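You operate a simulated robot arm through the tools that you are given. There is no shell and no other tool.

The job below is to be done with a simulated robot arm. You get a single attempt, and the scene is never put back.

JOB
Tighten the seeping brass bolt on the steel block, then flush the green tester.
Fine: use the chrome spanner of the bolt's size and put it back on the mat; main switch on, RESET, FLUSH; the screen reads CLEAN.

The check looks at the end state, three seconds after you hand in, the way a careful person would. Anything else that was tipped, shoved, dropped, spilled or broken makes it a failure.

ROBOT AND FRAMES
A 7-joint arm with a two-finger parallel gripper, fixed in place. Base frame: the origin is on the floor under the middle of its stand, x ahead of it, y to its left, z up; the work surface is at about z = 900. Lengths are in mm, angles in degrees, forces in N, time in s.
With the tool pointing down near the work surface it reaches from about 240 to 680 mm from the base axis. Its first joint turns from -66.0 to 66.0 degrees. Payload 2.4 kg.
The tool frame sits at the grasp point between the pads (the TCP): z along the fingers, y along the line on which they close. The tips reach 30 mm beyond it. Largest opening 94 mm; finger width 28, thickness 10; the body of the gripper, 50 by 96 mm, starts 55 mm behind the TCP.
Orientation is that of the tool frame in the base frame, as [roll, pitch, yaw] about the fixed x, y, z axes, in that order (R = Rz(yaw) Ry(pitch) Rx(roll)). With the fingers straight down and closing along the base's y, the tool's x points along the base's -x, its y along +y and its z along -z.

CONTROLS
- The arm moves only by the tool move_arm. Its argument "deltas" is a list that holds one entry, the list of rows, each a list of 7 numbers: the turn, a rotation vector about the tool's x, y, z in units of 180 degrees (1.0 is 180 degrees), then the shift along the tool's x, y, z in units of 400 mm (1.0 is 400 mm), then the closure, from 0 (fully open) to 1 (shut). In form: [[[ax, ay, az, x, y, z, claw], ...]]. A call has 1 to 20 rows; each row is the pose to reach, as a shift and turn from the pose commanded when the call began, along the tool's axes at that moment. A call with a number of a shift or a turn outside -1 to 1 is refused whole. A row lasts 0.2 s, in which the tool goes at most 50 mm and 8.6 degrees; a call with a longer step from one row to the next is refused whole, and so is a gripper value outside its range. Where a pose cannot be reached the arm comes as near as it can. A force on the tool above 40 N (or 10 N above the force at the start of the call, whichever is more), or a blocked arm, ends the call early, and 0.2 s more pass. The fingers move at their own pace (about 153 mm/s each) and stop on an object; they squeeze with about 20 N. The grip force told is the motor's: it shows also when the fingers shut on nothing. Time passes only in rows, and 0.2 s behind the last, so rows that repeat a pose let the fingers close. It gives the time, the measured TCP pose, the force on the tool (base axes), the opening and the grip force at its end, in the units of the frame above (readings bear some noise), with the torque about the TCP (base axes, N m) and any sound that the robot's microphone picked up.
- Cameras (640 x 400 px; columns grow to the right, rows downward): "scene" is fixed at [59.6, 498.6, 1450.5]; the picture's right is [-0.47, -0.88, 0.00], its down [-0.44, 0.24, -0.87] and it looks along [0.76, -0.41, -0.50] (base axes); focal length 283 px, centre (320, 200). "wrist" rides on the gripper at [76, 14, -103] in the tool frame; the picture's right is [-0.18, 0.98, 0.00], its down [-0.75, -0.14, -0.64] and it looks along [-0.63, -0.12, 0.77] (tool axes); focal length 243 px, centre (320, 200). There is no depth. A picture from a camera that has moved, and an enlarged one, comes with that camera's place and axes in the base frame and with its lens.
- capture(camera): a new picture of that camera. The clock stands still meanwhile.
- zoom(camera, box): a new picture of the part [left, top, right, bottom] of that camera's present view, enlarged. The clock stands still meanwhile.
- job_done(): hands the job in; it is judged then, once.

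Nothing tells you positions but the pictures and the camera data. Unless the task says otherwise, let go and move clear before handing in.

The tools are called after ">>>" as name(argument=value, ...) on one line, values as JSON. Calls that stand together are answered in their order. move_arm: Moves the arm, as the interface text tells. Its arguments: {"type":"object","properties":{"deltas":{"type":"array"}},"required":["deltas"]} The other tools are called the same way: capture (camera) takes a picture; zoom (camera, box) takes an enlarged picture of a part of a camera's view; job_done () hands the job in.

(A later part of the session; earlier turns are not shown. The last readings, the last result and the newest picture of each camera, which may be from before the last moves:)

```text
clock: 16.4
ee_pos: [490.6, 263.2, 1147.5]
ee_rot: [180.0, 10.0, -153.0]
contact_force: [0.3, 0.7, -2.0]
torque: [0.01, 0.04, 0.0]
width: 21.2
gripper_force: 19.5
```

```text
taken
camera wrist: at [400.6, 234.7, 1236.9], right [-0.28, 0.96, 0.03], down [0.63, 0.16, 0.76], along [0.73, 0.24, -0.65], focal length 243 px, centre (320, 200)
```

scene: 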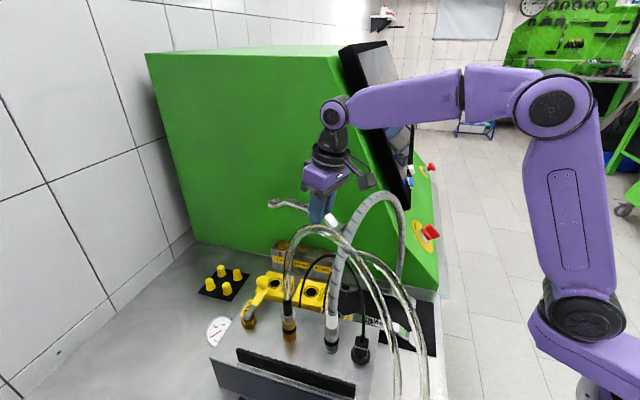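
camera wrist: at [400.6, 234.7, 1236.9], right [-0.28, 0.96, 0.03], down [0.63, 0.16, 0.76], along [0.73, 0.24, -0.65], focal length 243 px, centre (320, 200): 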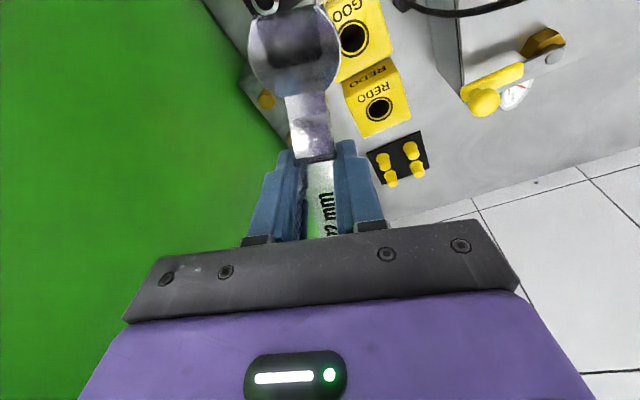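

The arm model fits well now (shoulder, elbow and wrist are all visible), and the forearm should clear the hose by 20–30 mm at working height. I'll come down to z≈1035, still 25 mm to the side of the bolt, and inspect.

>>> move_arm(deltas=[[[-0.0013, 0, -0.0073, 0.0168, -0.0063, 0.0933, 1], [-0.0026, 0, -0.0146, 0.0335, -0.0127, 0.1865, 1], [-0.0039, 0, -0.0219, 0.0503, -0.019, 0.2798, 1], [-0.0039, 0, -0.0219, 0.0503, -0.019, 0.2798, 1]]])

>>> capture(camera="scene")

>>> zoom(camera="scene", box=[260, 150, 420, 270])

>>> capture(camera="wrist")

```text
clock: 17.4
ee_pos: [494.1, 257.5, 1037.3]
ee_rot: [-179.9, 10.0, -149.0]
contact_force: [-0.5, 0.7, -2.1]
torque: [-0.06, 0.01, -0.03]
width: 21.2
gripper_force: 19.7
```

```text
taken
```

scene: 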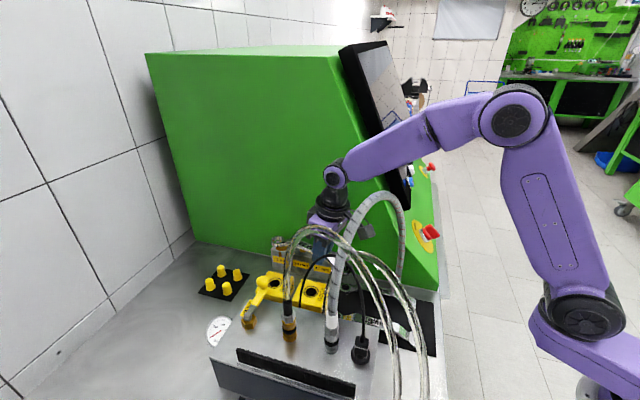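

```text
3.33 times, centred on (340, 210) of scene
camera zoom: at [59.6, 498.6, 1450.5], right [-0.47, -0.88, 0.0], down [-0.44, 0.24, -0.87], along [0.76, -0.41, -0.5], focal length 944 px, centre (253, 167)
```

zoom: 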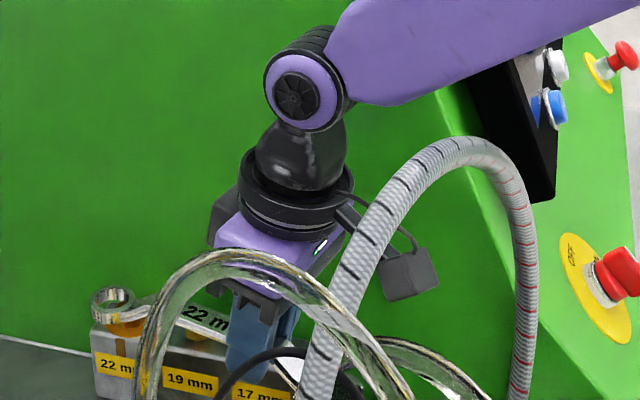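

```text
taken
camera wrist: at [406.3, 221.6, 1125.0], right [-0.35, 0.94, 0.03], down [0.61, 0.2, 0.76], along [0.71, 0.29, -0.65], focal length 243 px, centre (320, 200)
```

wrist: 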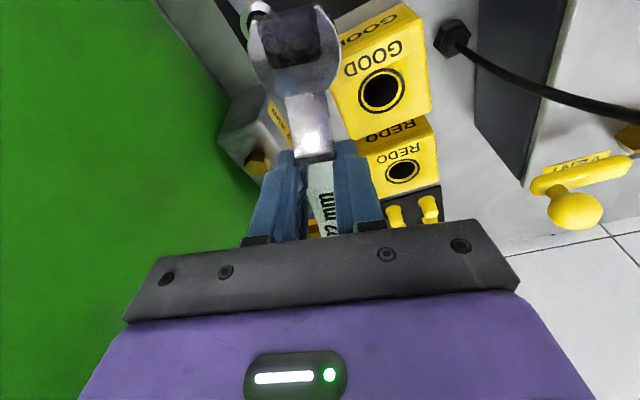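

The forearm is clearly above the hose. Now I'll zoom on the ring and the bolt to align them.

>>> zoom(camera="scene", box=[264, 226, 312, 256])

>>> zoom(camera="wrist", box=[200, 60, 400, 240])

```text
13.33 times, centred on (288, 241) of scene
camera zoom: at [59.6, 498.6, 1450.5], right [-0.47, -0.88, 0.0], down [-0.44, 0.24, -0.87], along [0.76, -0.41, -0.5], focal length 3776 px, centre (747, -347)
```

zoom: 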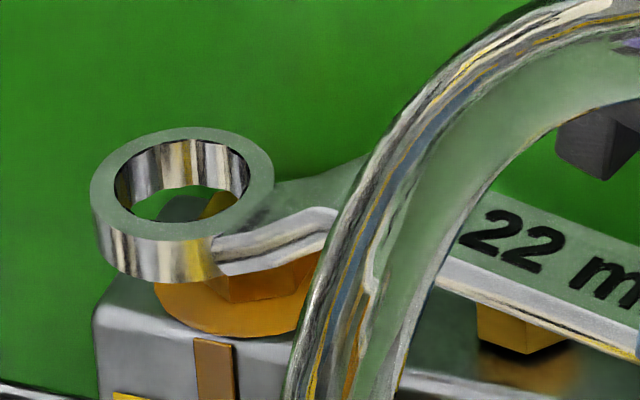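

```text
2.22 times, centred on (300, 150) of wrist
camera zoom: at [406.3, 221.6, 1125.0], right [-0.35, 0.94, 0.03], down [0.61, 0.2, 0.76], along [0.71, 0.29, -0.65], focal length 539 px, centre (364, 311)
```

zoom: 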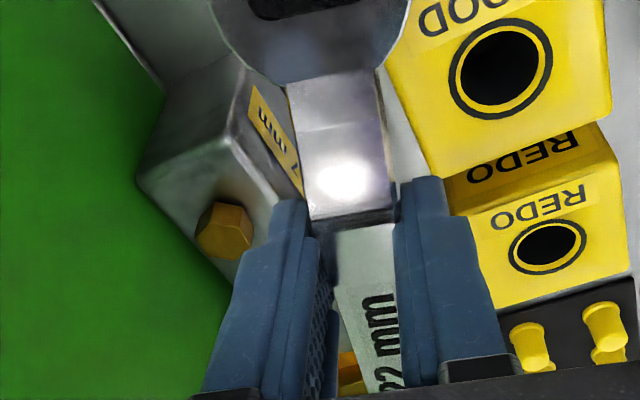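

The ring sits about 17 mm above and 24 mm left of the bolt. I'll shift it over the bolt at this height and measure again.

>>> move_arm(deltas=[[[0, 0, 0, -0.004, -0.0297, 0.0007, 1], [0, 0, 0, -0.008, -0.0594, 0.0014, 1], [0, 0, 0, -0.008, -0.0594, 0.0014, 1]]])

>>> zoom(camera="scene", box=[264, 226, 312, 256])

>>> zoom(camera="scene", box=[260, 150, 420, 270])

>>> capture(camera="wrist")

```text
clock: 18.2
ee_pos: [509.6, 238.5, 1035.6]
ee_rot: [-180.0, 10.0, -148.9]
contact_force: [0.0, -0.7, -1.8]
torque: [-0.01, 0.0, 0.02]
width: 21.0
gripper_force: 19.7
```

```text
13.33 times, centred on (288, 241) of scene
camera zoom: at [59.6, 498.6, 1450.5], right [-0.47, -0.88, 0.0], down [-0.44, 0.24, -0.87], along [0.76, -0.41, -0.5], focal length 3776 px, centre (747, -347)
```

zoom: 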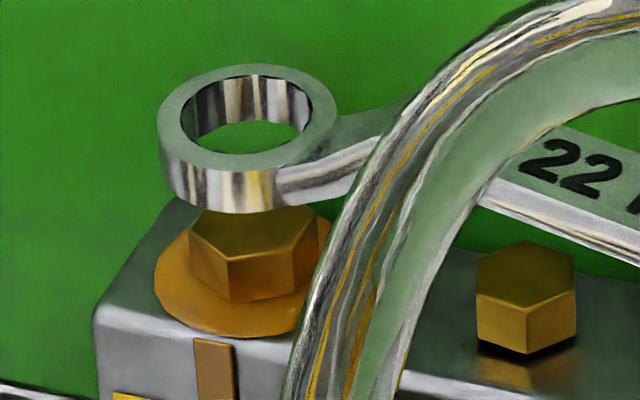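

```text
3.33 times, centred on (340, 210) of scene
camera zoom: at [59.6, 498.6, 1450.5], right [-0.47, -0.88, 0.0], down [-0.44, 0.24, -0.87], along [0.76, -0.41, -0.5], focal length 944 px, centre (253, 167)
```

zoom: 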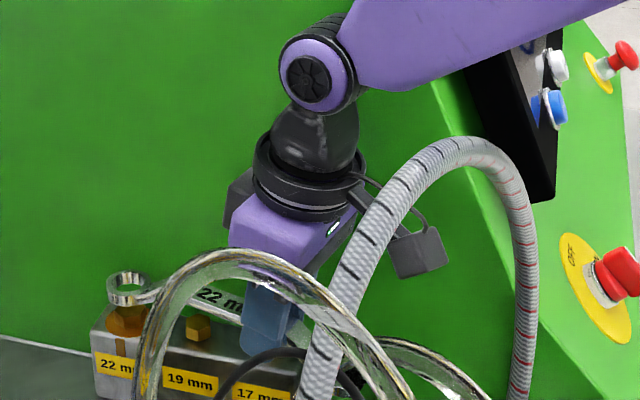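

```text
taken
camera wrist: at [421.3, 203.1, 1124.2], right [-0.35, 0.94, 0.03], down [0.61, 0.2, 0.76], along [0.71, 0.29, -0.65], focal length 243 px, centre (320, 200)
```

wrist: 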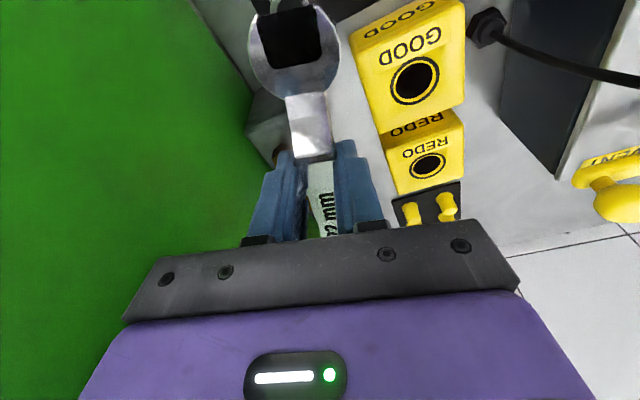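

The ring now appears centred over the bolt in the scene view. I'll lower it to just above the bolt head and check again.

>>> move_arm(deltas=[[[0, 0, 0, 0.0028, 0, 0.016, 1], [0, 0, 0, 0.0056, 0, 0.032, 1], [0, 0, 0, 0.0056, 0, 0.032, 1]]])

>>> zoom(camera="scene", box=[272, 231, 304, 251])

>>> capture(camera="wrist")

```text
clock: 19.0
ee_pos: [508.7, 238.3, 1022.5]
ee_rot: [-180.0, 9.9, -149.1]
contact_force: [-0.2, 0.3, -1.9]
torque: [-0.04, 0.05, 0.02]
width: 21.3
gripper_force: 19.8
```

```text
16.00 times, centred on (288, 241) of scene
camera zoom: at [59.6, 498.6, 1450.5], right [-0.47, -0.88, 0.0], down [-0.44, 0.24, -0.87], along [0.76, -0.41, -0.5], focal length 4531 px, centre (832, -456)
```

zoom: 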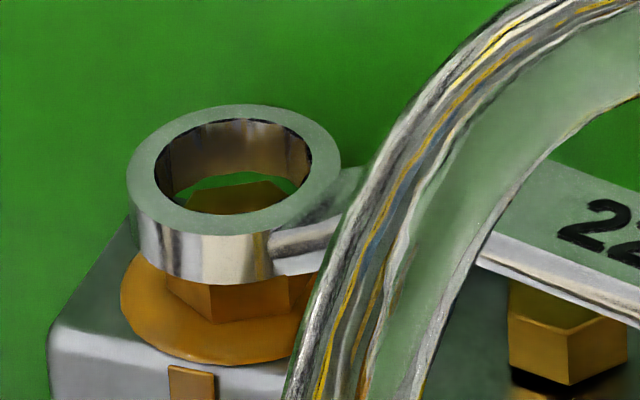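

```text
taken
camera wrist: at [420.6, 203.9, 1111.0], right [-0.35, 0.94, 0.03], down [0.61, 0.2, 0.76], along [0.71, 0.29, -0.65], focal length 243 px, centre (320, 200)
```

wrist: 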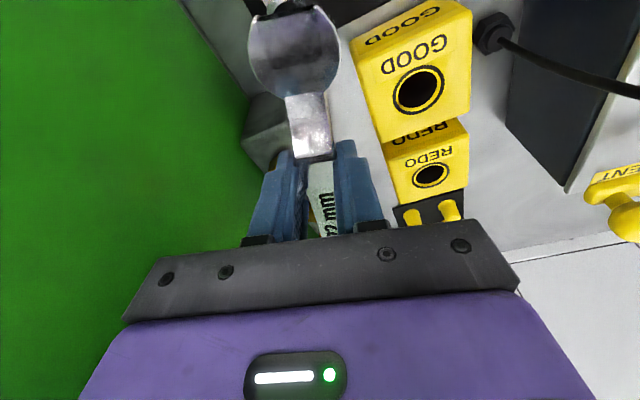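

The ring is within about a millimetre laterally, and the depth is less certain. I'll lower in small steps watching the contact force.

>>> move_arm(deltas=[[[0, 0, 0, 0.0019, -0.0006, 0.0049, 1], [0, 0, 0, 0.0023, -0.0006, 0.0074, 1], [0, 0, 0, 0.0023, -0.0006, 0.0074, 1]]])

>>> zoom(camera="scene", box=[272, 231, 304, 251])

```text
clock: 19.8
ee_pos: [508.6, 238.5, 1019.1]
ee_rot: [179.9, 10.0, -149.0]
contact_force: [-0.5, -0.1, -2.0]
torque: [0.01, 0.04, -0.03]
width: 21.2
gripper_force: 20.2
```

```text
16.00 times, centred on (288, 241) of scene
camera zoom: at [59.6, 498.6, 1450.5], right [-0.47, -0.88, 0.0], down [-0.44, 0.24, -0.87], along [0.76, -0.41, -0.5], focal length 4531 px, centre (832, -456)
```

zoom: 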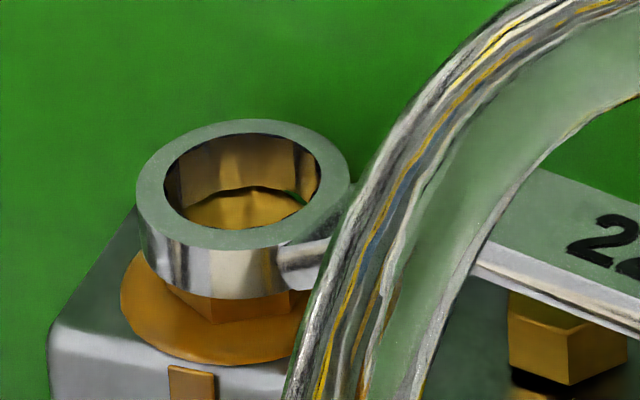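

No contact force yet. The ring looks about 0.9 mm to the right, so I'll correct that and lower another 2 mm.

>>> move_arm(deltas=[[[0, 0, 0, -0.0019, 0.0012, 0.0003, 1], [0, 0, 0, -0.001, 0.0012, 0.0052, 1], [0, 0, 0, -0.001, 0.0012, 0.0052, 1]]])

>>> zoom(camera="scene", box=[272, 231, 304, 251])

>>> capture(camera="wrist")

```text
clock: 20.6
ee_pos: [507.0, 238.6, 1016.9]
ee_rot: [180.0, 10.0, -149.0]
contact_force: [0.5, -0.7, -2.2]
torque: [-0.03, 0.04, 0.0]
width: 21.2
gripper_force: 20.0
```

```text
16.00 times, centred on (288, 241) of scene
camera zoom: at [59.6, 498.6, 1450.5], right [-0.47, -0.88, 0.0], down [-0.44, 0.24, -0.87], along [0.76, -0.41, -0.5], focal length 4531 px, centre (832, -456)
```

zoom: 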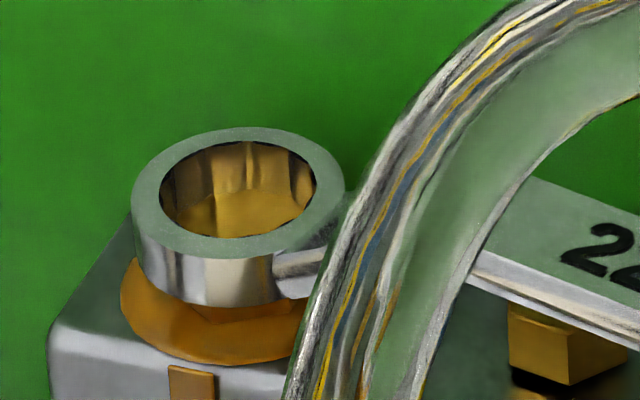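

```text
taken
camera wrist: at [420.7, 203.5, 1106.1], right [-0.35, 0.94, 0.03], down [0.61, 0.2, 0.76], along [0.71, 0.29, -0.65], focal length 243 px, centre (320, 200)
```

wrist: 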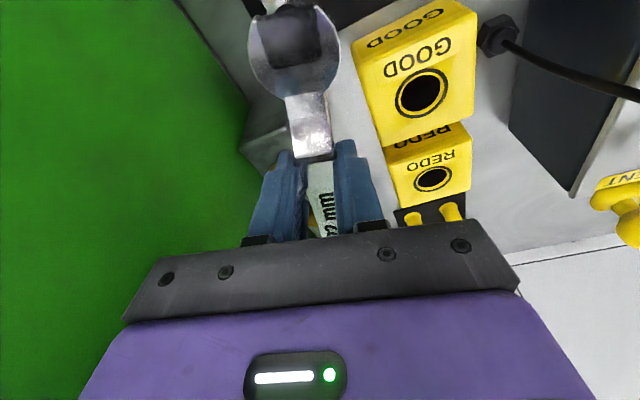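

The bolt head is now showing inside the ring bore and there is no contact force. I'll keep lowering to seat it.

>>> move_arm(deltas=[[[0, 0, 0, 0.0009, 0, 0.0049, 1], [0, 0, 0, 0.0017, 0, 0.0098, 1], [0, 0, 0, 0.0022, 0, 0.0123, 1], [0, 0, 0, 0.0022, 0, 0.0123, 1]]])

>>> zoom(camera="scene", box=[272, 231, 304, 251])

>>> zoom(camera="scene", box=[260, 150, 420, 270])

```text
clock: 21.6
ee_pos: [507.9, 239.6, 1013.4]
ee_rot: [-179.9, 10.0, -149.2]
contact_force: [1.7, -1.1, -1.0]
torque: [-0.01, -0.11, -0.29]
width: 21.2
gripper_force: 19.9
```

```text
16.00 times, centred on (288, 241) of scene
camera zoom: at [59.7, 498.6, 1450.5], right [-0.47, -0.88, 0.0], down [-0.44, 0.24, -0.87], along [0.76, -0.41, -0.5], focal length 4531 px, centre (832, -456)
```

zoom: 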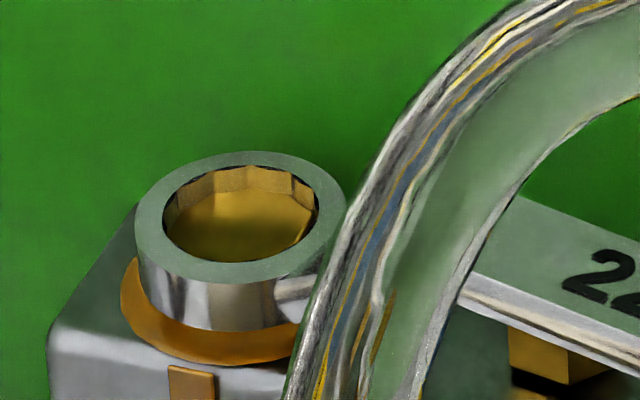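

```text
3.33 times, centred on (340, 210) of scene
camera zoom: at [59.7, 498.6, 1450.5], right [-0.47, -0.88, 0.0], down [-0.44, 0.24, -0.87], along [0.76, -0.41, -0.5], focal length 944 px, centre (253, 167)
```

zoom: 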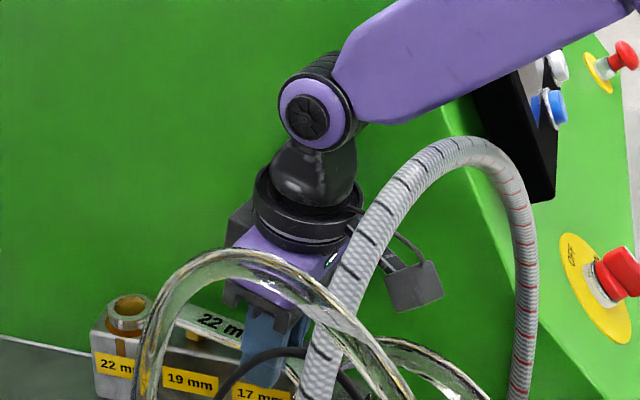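

The ring is around the bolt head. I'll seat it 2 mm deeper and turn clockwise about the bolt axis by 10°, watching the torque.

>>> move_arm(deltas=[[[0, 0, 0, 0.0009, 0, 0.0049, 1], [0.0024, 0, 0.0137, 0.0006, 0.0147, 0.005, 1], [0.0048, 0, 0.0274, -0.0007, 0.0294, 0.0052, 1], [0.0072, 0, 0.041, -0.0024, 0.0438, 0.0055, 1], [0.0096, 0, 0.0547, -0.0047, 0.0584, 0.0059, 1], [0.0096, 0, 0.0547, -0.0047, 0.0584, 0.0059, 1]]])

>>> zoom(camera="scene", box=[272, 231, 304, 251])

>>> zoom(camera="scene", box=[260, 150, 420, 270])

```text
clock: 23.0
ee_pos: [498.8, 261.3, 1010.3]
ee_rot: [180.0, 9.9, -159.1]
contact_force: [2.7, -3.2, -4.1]
torque: [-0.12, 0.07, -0.15]
width: 21.4
gripper_force: 20.0
```

```text
16.00 times, centred on (288, 241) of scene
camera zoom: at [59.7, 498.5, 1450.5], right [-0.47, -0.88, 0.0], down [-0.44, 0.24, -0.87], along [0.76, -0.41, -0.5], focal length 4531 px, centre (832, -456)
```

zoom: 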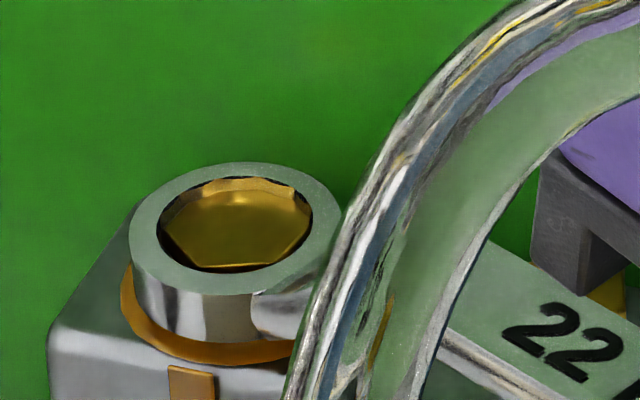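

```text
3.33 times, centred on (340, 210) of scene
camera zoom: at [59.7, 498.5, 1450.5], right [-0.47, -0.88, 0.0], down [-0.44, 0.24, -0.87], along [0.76, -0.41, -0.5], focal length 944 px, centre (253, 167)
```

zoom: 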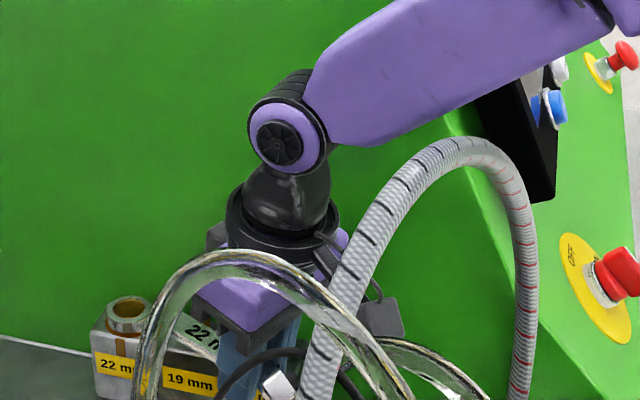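

The ring is fully down on the head, but the hex may not have turned yet. I'll zoom in tighter to compare the hex orientation and the ring's bore.

>>> zoom(camera="scene", box=[277, 237, 291, 246])

>>> zoom(camera="wrist", box=[200, 60, 400, 240])

```text
16.00 times, centred on (284, 242) of scene
camera zoom: at [59.7, 498.5, 1450.5], right [-0.47, -0.88, 0.0], down [-0.44, 0.24, -0.87], along [0.76, -0.41, -0.5], focal length 4531 px, centre (896, -464)
```

zoom: 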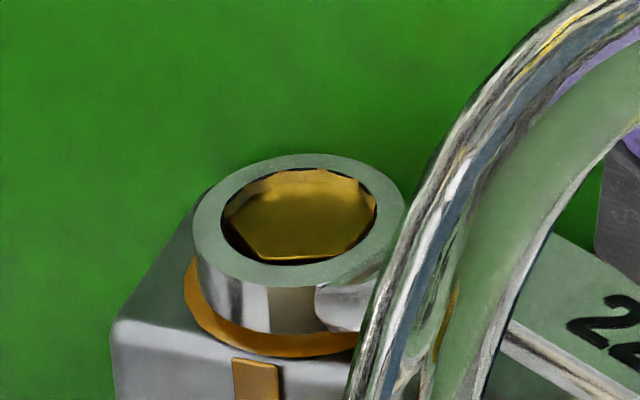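

```text
2.22 times, centred on (300, 150) of wrist
camera zoom: at [406.4, 240.8, 1098.9], right [-0.18, 0.98, 0.03], down [0.64, 0.09, 0.76], along [0.75, 0.16, -0.65], focal length 539 px, centre (364, 311)
```

zoom: 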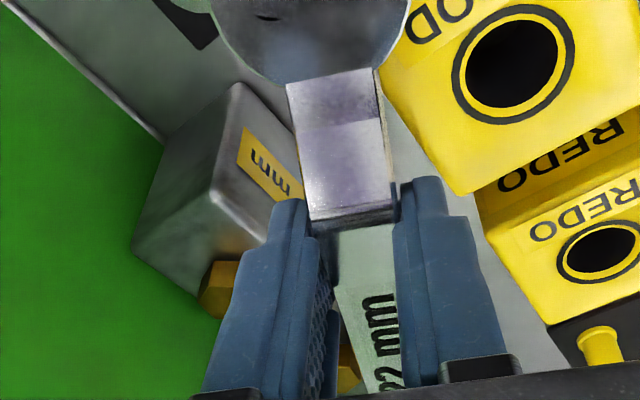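

The hex appears to have turned a few degrees after the initial play, and the forearm still clears the hose by ~29 mm. I'll turn another 10° clockwise.

>>> move_arm(deltas=[[[0.0024, 0, 0.0137, -0.0003, 0.0147, 0.0001, 1], [0.0048, 0, 0.0274, -0.0016, 0.0294, 0.0003, 1], [0.0072, 0, 0.041, -0.0033, 0.0438, 0.0006, 1], [0.0096, 0, 0.0547, -0.0056, 0.0584, 0.001, 1], [0.0096, 0, 0.0547, -0.0056, 0.0584, 0.001, 1]]])

>>> zoom(camera="scene", box=[272, 231, 304, 251])

>>> zoom(camera="scene", box=[260, 150, 420, 270])

```text
clock: 24.2
ee_pos: [492.0, 283.2, 1010.2]
ee_rot: [179.9, 10.1, -169.2]
contact_force: [14.0, -1.8, -1.6]
torque: [-0.03, -0.47, -0.24]
width: 21.5
gripper_force: 19.7
```

```text
16.00 times, centred on (288, 241) of scene
camera zoom: at [60.0, 498.5, 1450.5], right [-0.47, -0.88, 0.0], down [-0.44, 0.24, -0.87], along [0.76, -0.41, -0.5], focal length 4531 px, centre (832, -456)
```

zoom: 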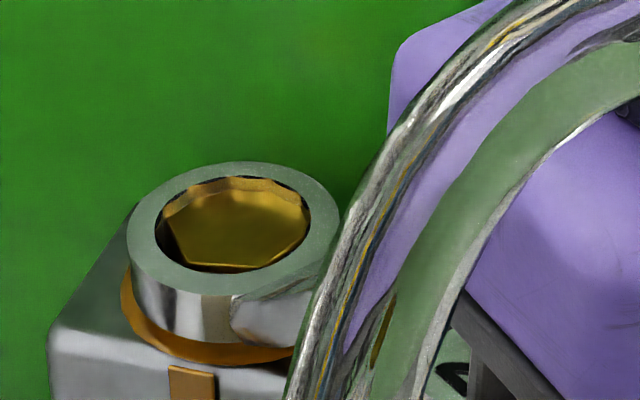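

```text
3.33 times, centred on (340, 210) of scene
camera zoom: at [60.0, 498.5, 1450.5], right [-0.47, -0.88, 0.0], down [-0.44, 0.24, -0.87], along [0.76, -0.41, -0.5], focal length 944 px, centre (253, 167)
```

zoom: 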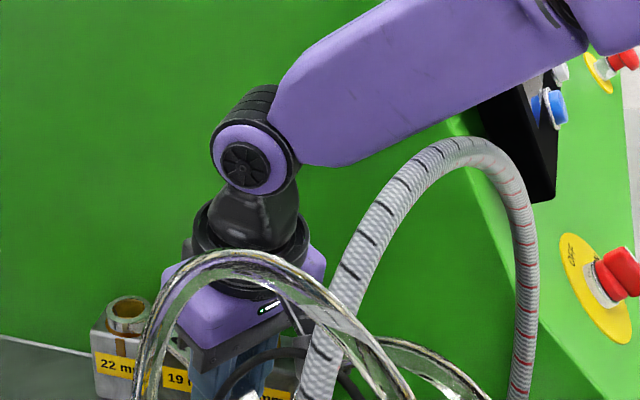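

The bolt is now clearly turning with the spanner, about 17° so far, and the torque is still low. There's some radial pull along the handle. I'll check the wrist view and surroundings before continuing.

>>> capture(camera="wrist")

>>> zoom(camera="scene", box=[300, 200, 380, 260])

>>> zoom(camera="wrist", box=[380, 0, 640, 240])

```text
taken
camera wrist: at [397.7, 279.6, 1098.3], right [-0.01, 1.0, 0.03], down [0.64, -0.02, 0.76], along [0.76, 0.03, -0.64], focal length 243 px, centre (320, 200)
```

wrist: 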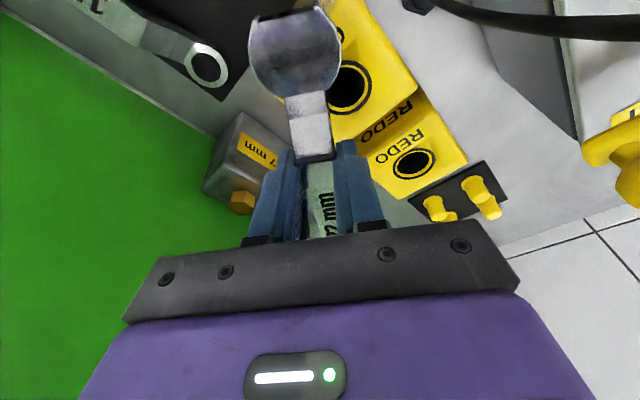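

```text
6.67 times, centred on (340, 230) of scene
camera zoom: at [60.0, 498.5, 1450.5], right [-0.47, -0.88, 0.0], down [-0.44, 0.24, -0.87], along [0.76, -0.41, -0.5], focal length 1888 px, centre (187, 0)
```

zoom: 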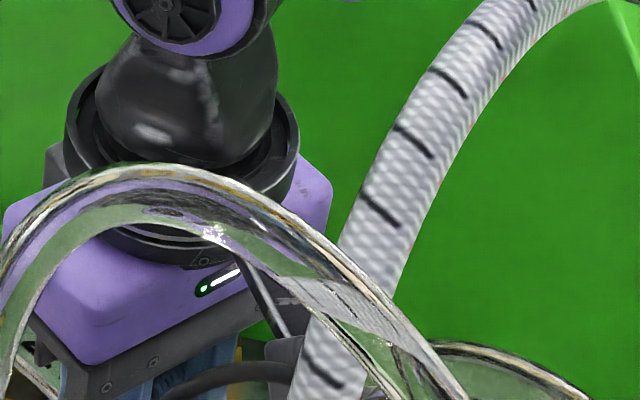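

```text
1.67 times, centred on (510, 120) of wrist
camera zoom: at [397.7, 279.6, 1098.3], right [-0.01, 1.0, 0.03], down [0.64, -0.02, 0.76], along [0.76, 0.03, -0.64], focal length 404 px, centre (3, 333)
```

zoom: 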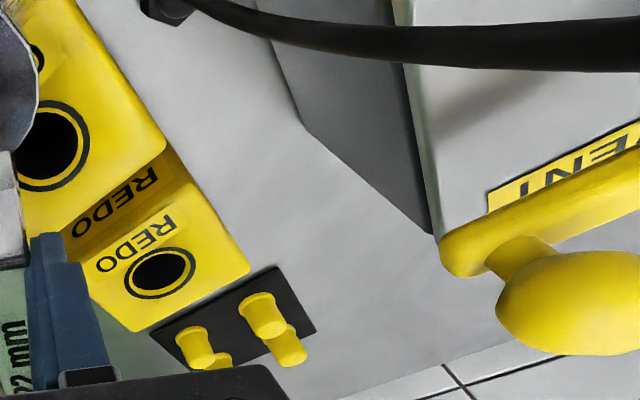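

Turning further would bring the wrist camera close to the black cable, so I'll go only to about 186° with a small radial correction and see whether the bolt starts to resist.

>>> move_arm(deltas=[[[0.0022, 0, 0.0123, -0.0022, 0.011, 0.0004, 1], [0.0043, 0, 0.0246, -0.0031, 0.0239, 0.0005, 1], [0.0043, 0, 0.0246, -0.0031, 0.0239, 0.0005, 1]]])

>>> zoom(camera="scene", box=[272, 231, 304, 251])

>>> zoom(camera="scene", box=[260, 150, 420, 270])

>>> capture(camera="wrist")

```text
clock: 25.0
ee_pos: [491.3, 292.1, 1009.5]
ee_rot: [180.0, 9.9, -173.5]
contact_force: [8.9, -2.4, -0.6]
torque: [-0.03, -0.51, -0.06]
width: 21.3
gripper_force: 19.8
```

```text
16.00 times, centred on (288, 241) of scene
camera zoom: at [59.9, 498.5, 1450.5], right [-0.47, -0.88, 0.0], down [-0.44, 0.24, -0.87], along [0.76, -0.41, -0.5], focal length 4531 px, centre (832, -456)
```

zoom: 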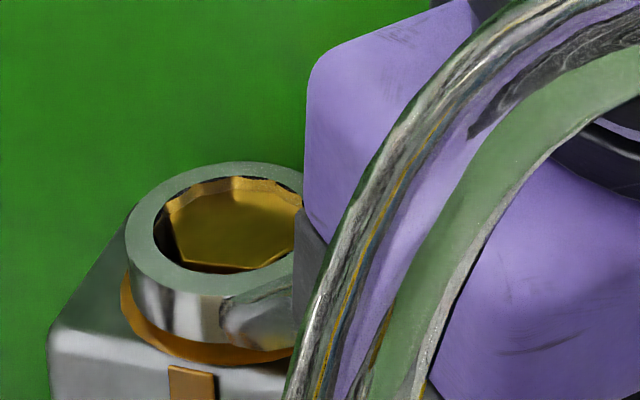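

```text
3.33 times, centred on (340, 210) of scene
camera zoom: at [59.9, 498.5, 1450.5], right [-0.47, -0.88, 0.0], down [-0.44, 0.24, -0.87], along [0.76, -0.41, -0.5], focal length 944 px, centre (253, 167)
```

zoom: 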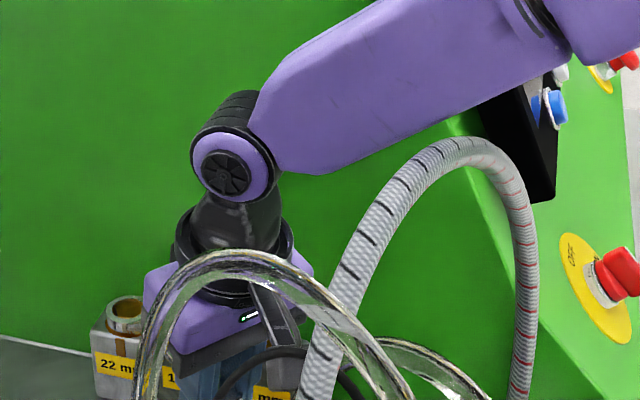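

```text
taken
camera wrist: at [396.5, 296.8, 1098.4], right [0.07, 1.0, 0.03], down [0.64, -0.07, 0.76], along [0.76, -0.03, -0.65], focal length 243 px, centre (320, 200)
```

wrist: 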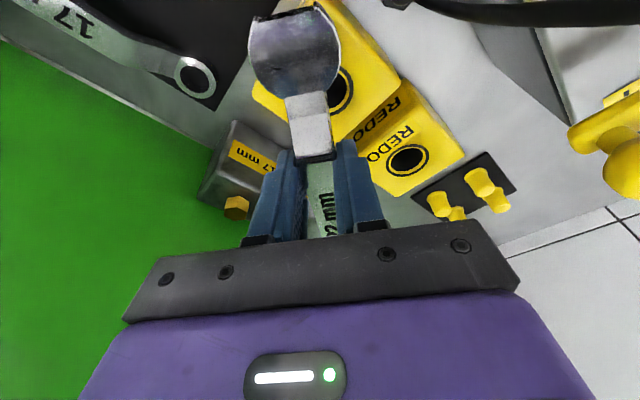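

The ring has drifted about 2 mm toward +y relative to the bolt. I'll recentre the grip by about (+1.0, −1.6) mm and check the force and hex again.

>>> move_arm(deltas=[[[0, 0, 0, -0.002, -0.0043, 0.0004, 1], [0, 0, 0, -0.002, -0.0043, 0.0004, 1]]])

>>> zoom(camera="scene", box=[272, 231, 304, 251])

```text
clock: 25.6
ee_pos: [491.6, 291.9, 1010.4]
ee_rot: [180.0, 9.7, -173.4]
contact_force: [-0.2, -0.8, -2.1]
torque: [0.0, 0.04, 0.13]
width: 21.2
gripper_force: 20.0
```

```text
16.00 times, centred on (288, 241) of scene
camera zoom: at [59.6, 498.6, 1450.5], right [-0.47, -0.88, 0.0], down [-0.44, 0.24, -0.87], along [0.76, -0.41, -0.5], focal length 4531 px, centre (832, -456)
```

zoom: 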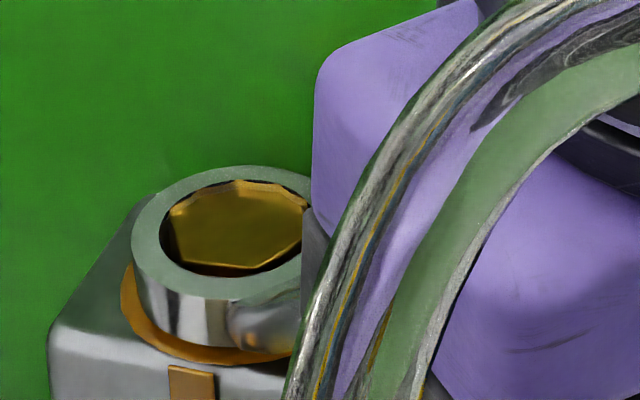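

Forces are near zero again with the ring centred. I'll turn another 5° (to ~181.5°), staying just clear of the cable and hose, so that the next ratchet step of 30° fits.

>>> move_arm(deltas=[[[0.0024, 0, 0.0137, -0.0003, 0.0145, 0, 1], [0.0048, 0, 0.0274, -0.0013, 0.029, 0.0002, 1], [0.0048, 0, 0.0274, -0.0013, 0.029, 0.0002, 1]]])

>>> zoom(camera="scene", box=[272, 231, 304, 251])

>>> zoom(camera="scene", box=[260, 150, 420, 270])

>>> capture(camera="wrist")

```text
clock: 26.4
ee_pos: [491.4, 304.1, 1010.9]
ee_rot: [-180.0, 9.8, -178.5]
contact_force: [-0.1, 0.6, -2.2]
torque: [-0.04, 0.02, 0.27]
width: 21.2
gripper_force: 19.7
```

```text
16.00 times, centred on (288, 241) of scene
camera zoom: at [59.6, 498.6, 1450.5], right [-0.47, -0.88, 0.0], down [-0.44, 0.24, -0.87], along [0.76, -0.41, -0.5], focal length 4531 px, centre (832, -456)
```

zoom: 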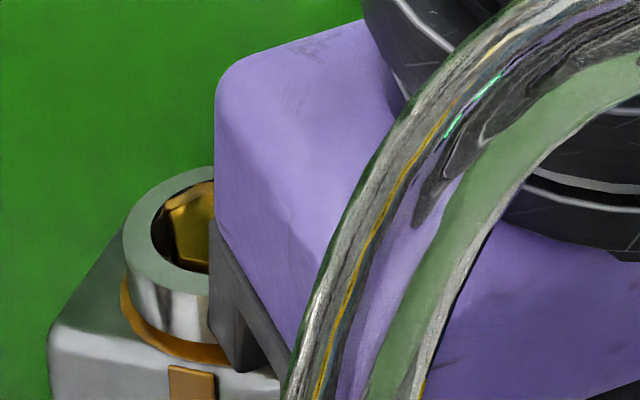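

```text
3.33 times, centred on (340, 210) of scene
camera zoom: at [59.6, 498.6, 1450.5], right [-0.47, -0.88, 0.0], down [-0.44, 0.24, -0.87], along [0.76, -0.41, -0.5], focal length 944 px, centre (253, 167)
```

zoom: 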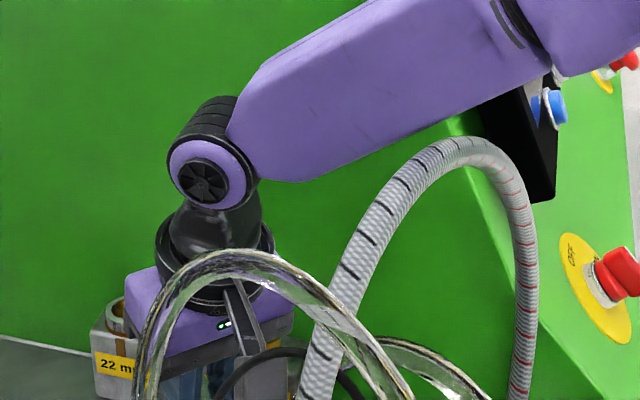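

```text
taken
camera wrist: at [396.9, 315.8, 1098.2], right [0.16, 0.99, 0.03], down [0.63, -0.13, 0.76], along [0.76, -0.1, -0.65], focal length 243 px, centre (320, 200)
```

wrist: 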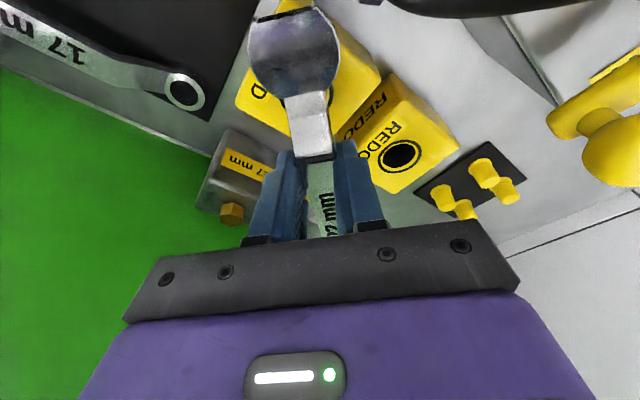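

Total turn so far is about 30° with little resistance. I'll lift the ring off the bolt head and swing the spanner back 30° for another stroke.

>>> move_arm(deltas=[[[0, 0, 0, -0.002, 0, -0.0115, 1], [0, 0, 0, -0.0041, 0, -0.023, 1], [0, 0, 0, -0.0069, 0, -0.0394, 1], [0, 0, 0, -0.0069, 0, -0.0394, 1]]])

>>> zoom(camera="scene", box=[272, 231, 304, 251])

```text
clock: 27.4
ee_pos: [492.0, 304.6, 1025.0]
ee_rot: [-179.9, 10.0, -178.5]
contact_force: [0.3, 0.0, -1.1]
torque: [0.01, 0.02, 0.01]
width: 21.1
gripper_force: 20.1
```

```text
16.00 times, centred on (288, 241) of scene
camera zoom: at [59.6, 498.6, 1450.5], right [-0.47, -0.88, 0.0], down [-0.44, 0.24, -0.87], along [0.76, -0.41, -0.5], focal length 4531 px, centre (832, -456)
```

zoom: 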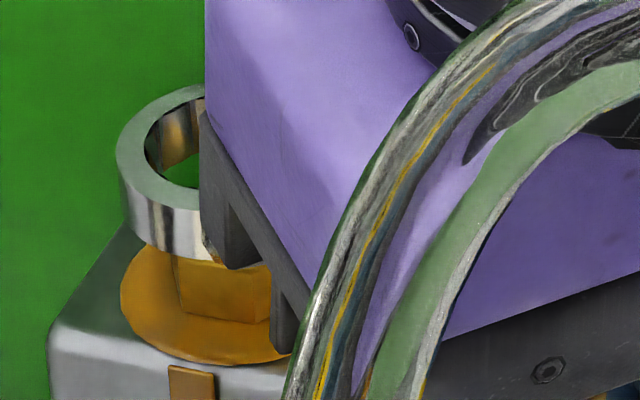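

The ring is off and the bolt has turned about 31°. I'll now swing the spanner back 30° around the bolt axis at this height.

>>> move_arm(deltas=[[[-0.0058, 0, -0.0328, -0.0018, -0.0348, 0.0003, 1], [-0.0116, 0, -0.0657, -0.0072, -0.0691, 0.0013, 1], [-0.0174, 0, -0.0985, -0.016, -0.1028, 0.0028, 1], [-0.0231, 0, -0.1313, -0.0283, -0.1353, 0.005, 1], [-0.0289, 0, -0.1641, -0.0438, -0.1663, 0.0078, 1], [-0.0289, 0, -0.1641, -0.0438, -0.1663, 0.0078, 1]]])

>>> zoom(camera="scene", box=[272, 231, 304, 251])

>>> capture(camera="wrist")

```text
clock: 28.8
ee_pos: [510.3, 238.4, 1026.5]
ee_rot: [180.0, 10.1, -148.3]
contact_force: [-0.9, 0.6, -1.8]
torque: [-0.02, 0.06, 0.02]
width: 21.1
gripper_force: 20.1
```

```text
16.00 times, centred on (288, 241) of scene
camera zoom: at [59.7, 498.6, 1450.5], right [-0.47, -0.88, 0.0], down [-0.44, 0.24, -0.87], along [0.76, -0.41, -0.5], focal length 4531 px, centre (832, -456)
```

zoom: 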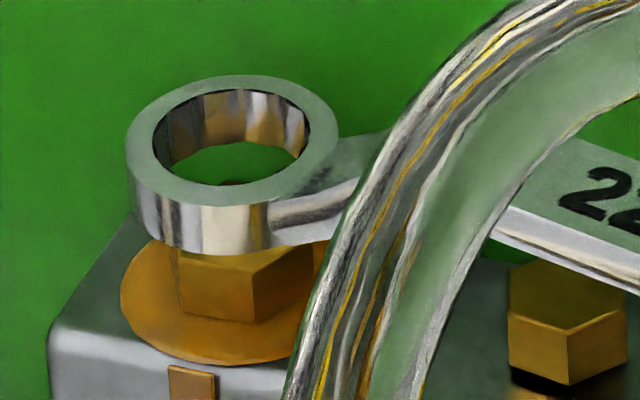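

```text
taken
camera wrist: at [423.1, 201.0, 1115.2], right [-0.36, 0.93, 0.03], down [0.61, 0.21, 0.76], along [0.7, 0.29, -0.65], focal length 243 px, centre (320, 200)
```

wrist: 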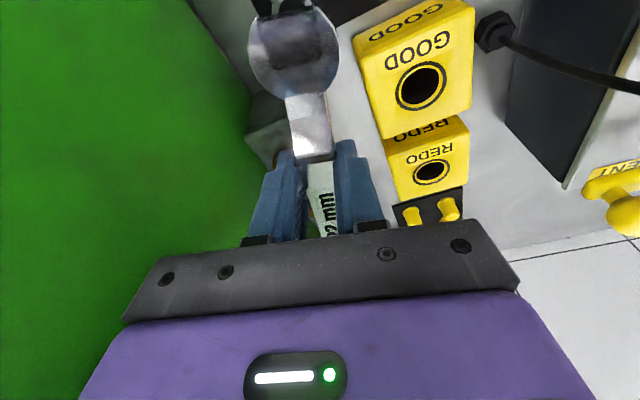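

The bolt has rotated about 29° (its corners have shifted as expected). I'll correct the ring by about −1.6 mm in x and lower it back onto the head.

>>> move_arm(deltas=[[[0, 0, 0, 0.0028, 0.003, -0.0005, 1], [0, 0, 0, 0.0047, 0.003, 0.0106, 1], [0, 0, 0, 0.0067, 0.003, 0.0217, 1], [0, 0, 0, 0.0067, 0.003, 0.0217, 1]]])

>>> zoom(camera="scene", box=[272, 231, 304, 251])

```text
clock: 29.8
ee_pos: [508.2, 237.8, 1017.3]
ee_rot: [-180.0, 10.0, -148.6]
contact_force: [-0.4, 0.0, -1.5]
torque: [-0.04, 0.04, 0.01]
width: 21.4
gripper_force: 19.7
```

```text
16.00 times, centred on (288, 241) of scene
camera zoom: at [59.6, 498.6, 1450.5], right [-0.47, -0.88, 0.0], down [-0.44, 0.24, -0.87], along [0.76, -0.41, -0.5], focal length 4531 px, centre (832, -456)
```

zoom: 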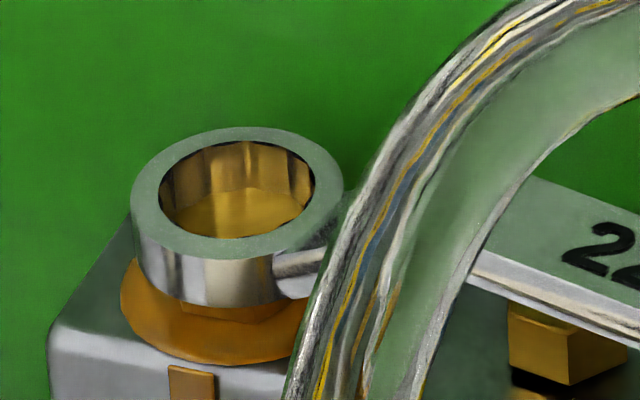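

This matches the earlier aligned position and there's no force. I'll lower it the rest of the way.

>>> move_arm(deltas=[[[0, 0, 0, 0.0011, 0, 0.0062, 1], [0, 0, 0, 0.0022, 0, 0.0123, 1], [0, 0, 0, 0.0033, 0, 0.0185, 1], [0, 0, 0, 0.0033, 0, 0.0185, 1]]])

>>> zoom(camera="scene", box=[272, 231, 304, 251])

>>> capture(camera="wrist")

```text
clock: 30.8
ee_pos: [509.2, 237.9, 1008.5]
ee_rot: [-179.9, 10.0, -148.5]
contact_force: [0.8, 0.1, -1.7]
torque: [-0.02, -0.02, -0.05]
width: 21.1
gripper_force: 19.9
```

```text
16.00 times, centred on (288, 241) of scene
camera zoom: at [59.7, 498.6, 1450.5], right [-0.47, -0.88, 0.0], down [-0.44, 0.24, -0.87], along [0.76, -0.41, -0.5], focal length 4531 px, centre (832, -456)
```

zoom: 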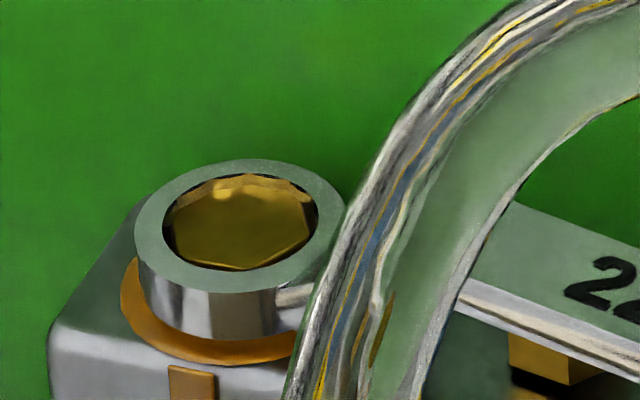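

```text
taken
camera wrist: at [422.3, 201.3, 1098.2], right [-0.36, 0.93, 0.03], down [0.61, 0.21, 0.76], along [0.71, 0.29, -0.65], focal length 243 px, centre (320, 200)
```

wrist: 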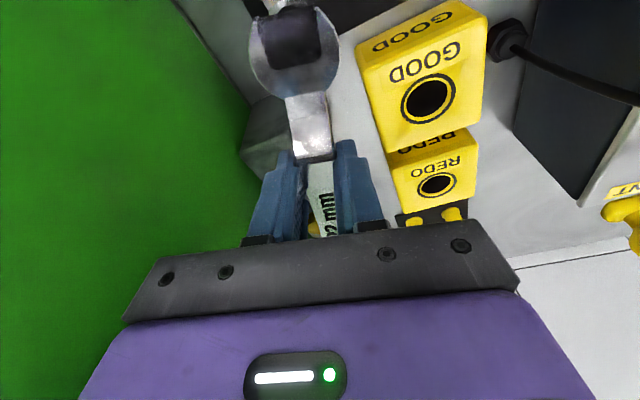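

The ring is seated again with almost no side force. I'll turn 15° clockwise and check for resistance.

>>> move_arm(deltas=[[[0.0036, 0, 0.0205, -0.0007, 0.0214, 0.0001, 1], [0.0072, 0, 0.041, -0.0028, 0.0427, 0.0005, 1], [0.0109, 0, 0.0616, -0.0062, 0.0639, 0.0011, 1], [0.0145, 0, 0.0821, -0.011, 0.0848, 0.0019, 1], [0.0145, 0, 0.0821, -0.011, 0.0848, 0.0019, 1]]])

>>> zoom(camera="scene", box=[272, 231, 304, 251])

>>> capture(camera="wrist")

```text
clock: 32.0
ee_pos: [496.0, 269.1, 1011.0]
ee_rot: [179.9, 10.2, -163.6]
contact_force: [7.8, 0.7, 0.6]
torque: [0.15, -0.54, 0.13]
width: 21.1
gripper_force: 19.9
```

```text
16.00 times, centred on (288, 241) of scene
camera zoom: at [59.8, 498.6, 1450.5], right [-0.47, -0.88, 0.0], down [-0.44, 0.24, -0.87], along [0.76, -0.41, -0.5], focal length 4531 px, centre (832, -456)
```

zoom: 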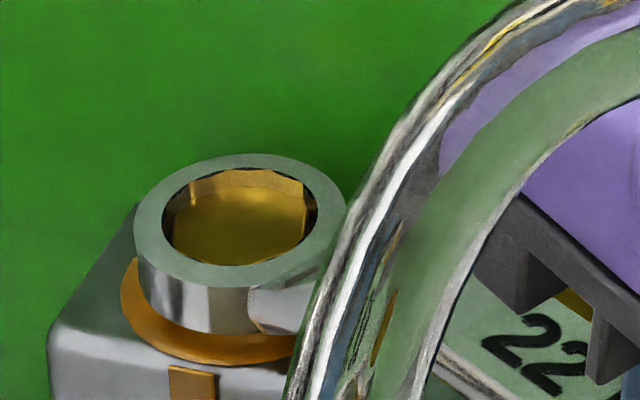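

```text
taken
camera wrist: at [401.8, 255.9, 1098.7], right [-0.1, 0.99, 0.03], down [0.64, 0.04, 0.76], along [0.76, 0.1, -0.64], focal length 243 px, centre (320, 200)
```

wrist: 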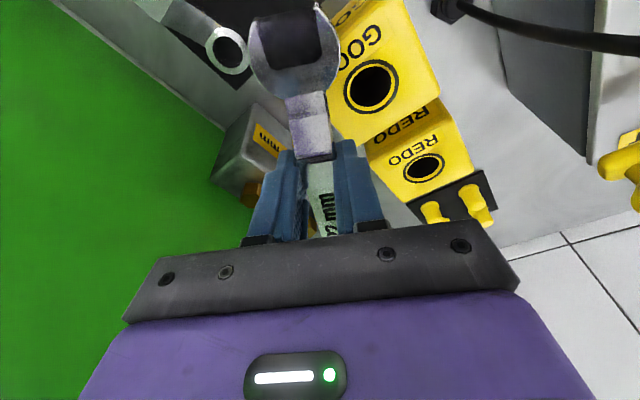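

The bolt is following (about 45° turned in total) with only a small radial pull. I'll continue another 15° with a slight correction.

>>> move_arm(deltas=[[[0.0036, 0, 0.0205, -0.0023, 0.0203, 0.0004, 1], [0.0072, 0, 0.041, -0.006, 0.0405, 0.001, 1], [0.0109, 0, 0.0616, -0.0094, 0.0617, 0.0017, 1], [0.0145, 0, 0.0821, -0.0142, 0.0825, 0.0025, 1], [0.0145, 0, 0.0821, -0.0142, 0.0825, 0.0025, 1]]])

>>> zoom(camera="scene", box=[272, 231, 304, 251])

>>> zoom(camera="scene", box=[260, 150, 420, 270])

>>> capture(camera="wrist")

```text
clock: 33.2
ee_pos: [492.1, 301.6, 1008.1]
ee_rot: [180.0, 9.9, -178.6]
contact_force: [-0.2, -0.7, -2.4]
torque: [0.03, 0.06, 0.29]
width: 21.0
gripper_force: 20.7
```

```text
16.00 times, centred on (288, 241) of scene
camera zoom: at [59.6, 498.6, 1450.5], right [-0.47, -0.88, 0.0], down [-0.44, 0.24, -0.87], along [0.76, -0.41, -0.5], focal length 4531 px, centre (832, -456)
```

zoom: 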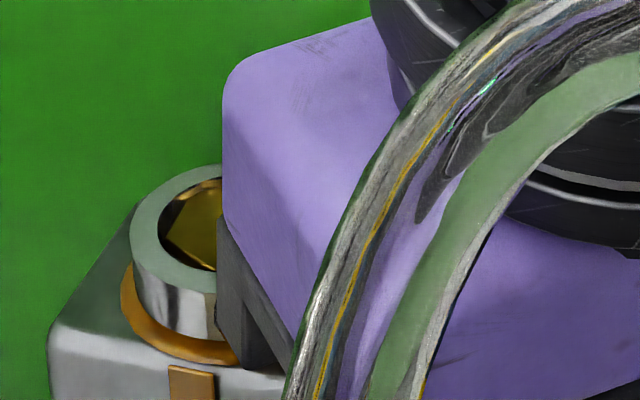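

```text
3.33 times, centred on (340, 210) of scene
camera zoom: at [59.6, 498.6, 1450.5], right [-0.47, -0.88, 0.0], down [-0.44, 0.24, -0.87], along [0.76, -0.41, -0.5], focal length 944 px, centre (253, 167)
```

zoom: 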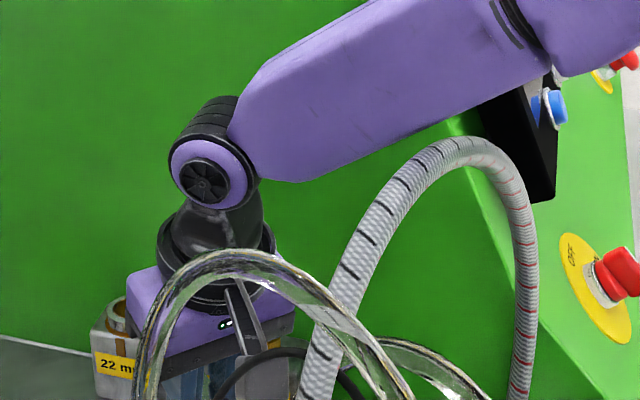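

```text
taken
camera wrist: at [397.7, 314.6, 1097.6], right [0.16, 0.99, 0.03], down [0.63, -0.13, 0.76], along [0.76, -0.1, -0.65], focal length 243 px, centre (320, 200)
```

wrist: 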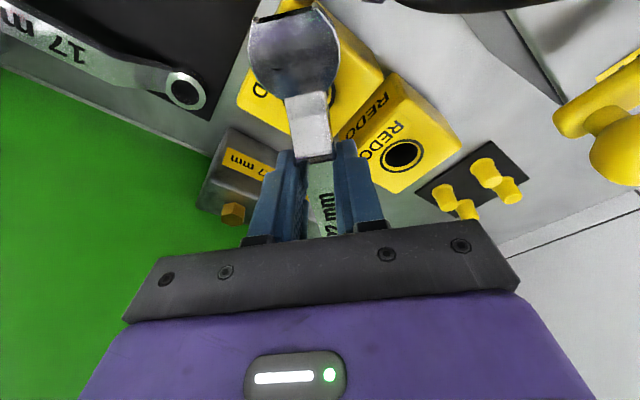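

The bolt has turned about 60° and still shows little resistance. I'll ratchet again: lift off, swing back 30°, and check alignment.

>>> move_arm(deltas=[[[0, 0, 0, -0.0023, 0, -0.0131, 1], [0, 0, 0, -0.0046, 0, -0.0263, 1], [0, 0, 0, -0.0069, 0, -0.0394, 1], [-0.0058, 0, -0.0328, -0.0085, -0.0342, -0.0391, 1], [-0.0116, 0, -0.0657, -0.0133, -0.068, -0.0383, 1], [-0.0174, 0, -0.0985, -0.0214, -0.101, -0.0368, 1], [-0.0231, 0, -0.1313, -0.0328, -0.133, -0.0348, 1], [-0.0289, 0, -0.1641, -0.0468, -0.1635, -0.0324, 1], [-0.0289, 0, -0.1641, -0.0468, -0.1635, -0.0324, 1]]])

>>> zoom(camera="scene", box=[272, 231, 304, 251])

>>> capture(camera="wrist")

```text
clock: 35.2
ee_pos: [510.1, 238.2, 1025.6]
ee_rot: [180.0, 9.9, -148.4]
contact_force: [0.0, 0.3, -1.4]
torque: [0.0, 0.05, -0.02]
width: 21.2
gripper_force: 20.0
```

```text
16.00 times, centred on (288, 241) of scene
camera zoom: at [59.7, 498.6, 1450.5], right [-0.47, -0.88, 0.0], down [-0.44, 0.24, -0.87], along [0.76, -0.41, -0.5], focal length 4531 px, centre (832, -456)
```

zoom: 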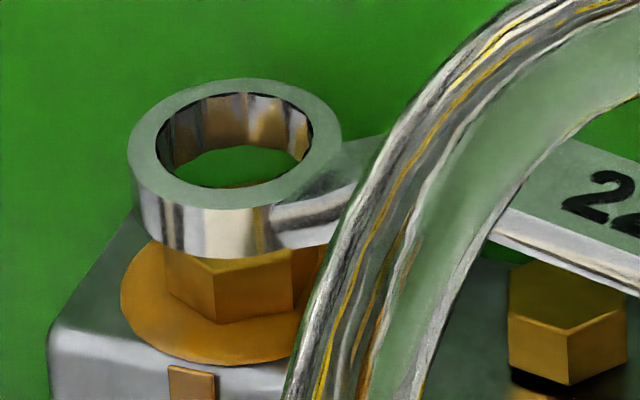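

```text
taken
camera wrist: at [423.0, 200.5, 1114.4], right [-0.36, 0.93, 0.03], down [0.61, 0.21, 0.76], along [0.7, 0.29, -0.65], focal length 243 px, centre (320, 200)
```

wrist: 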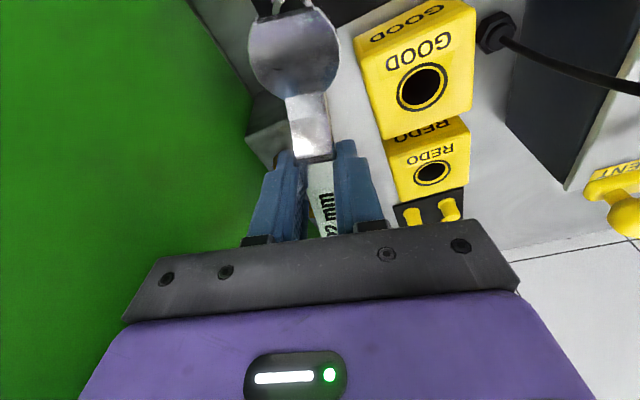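

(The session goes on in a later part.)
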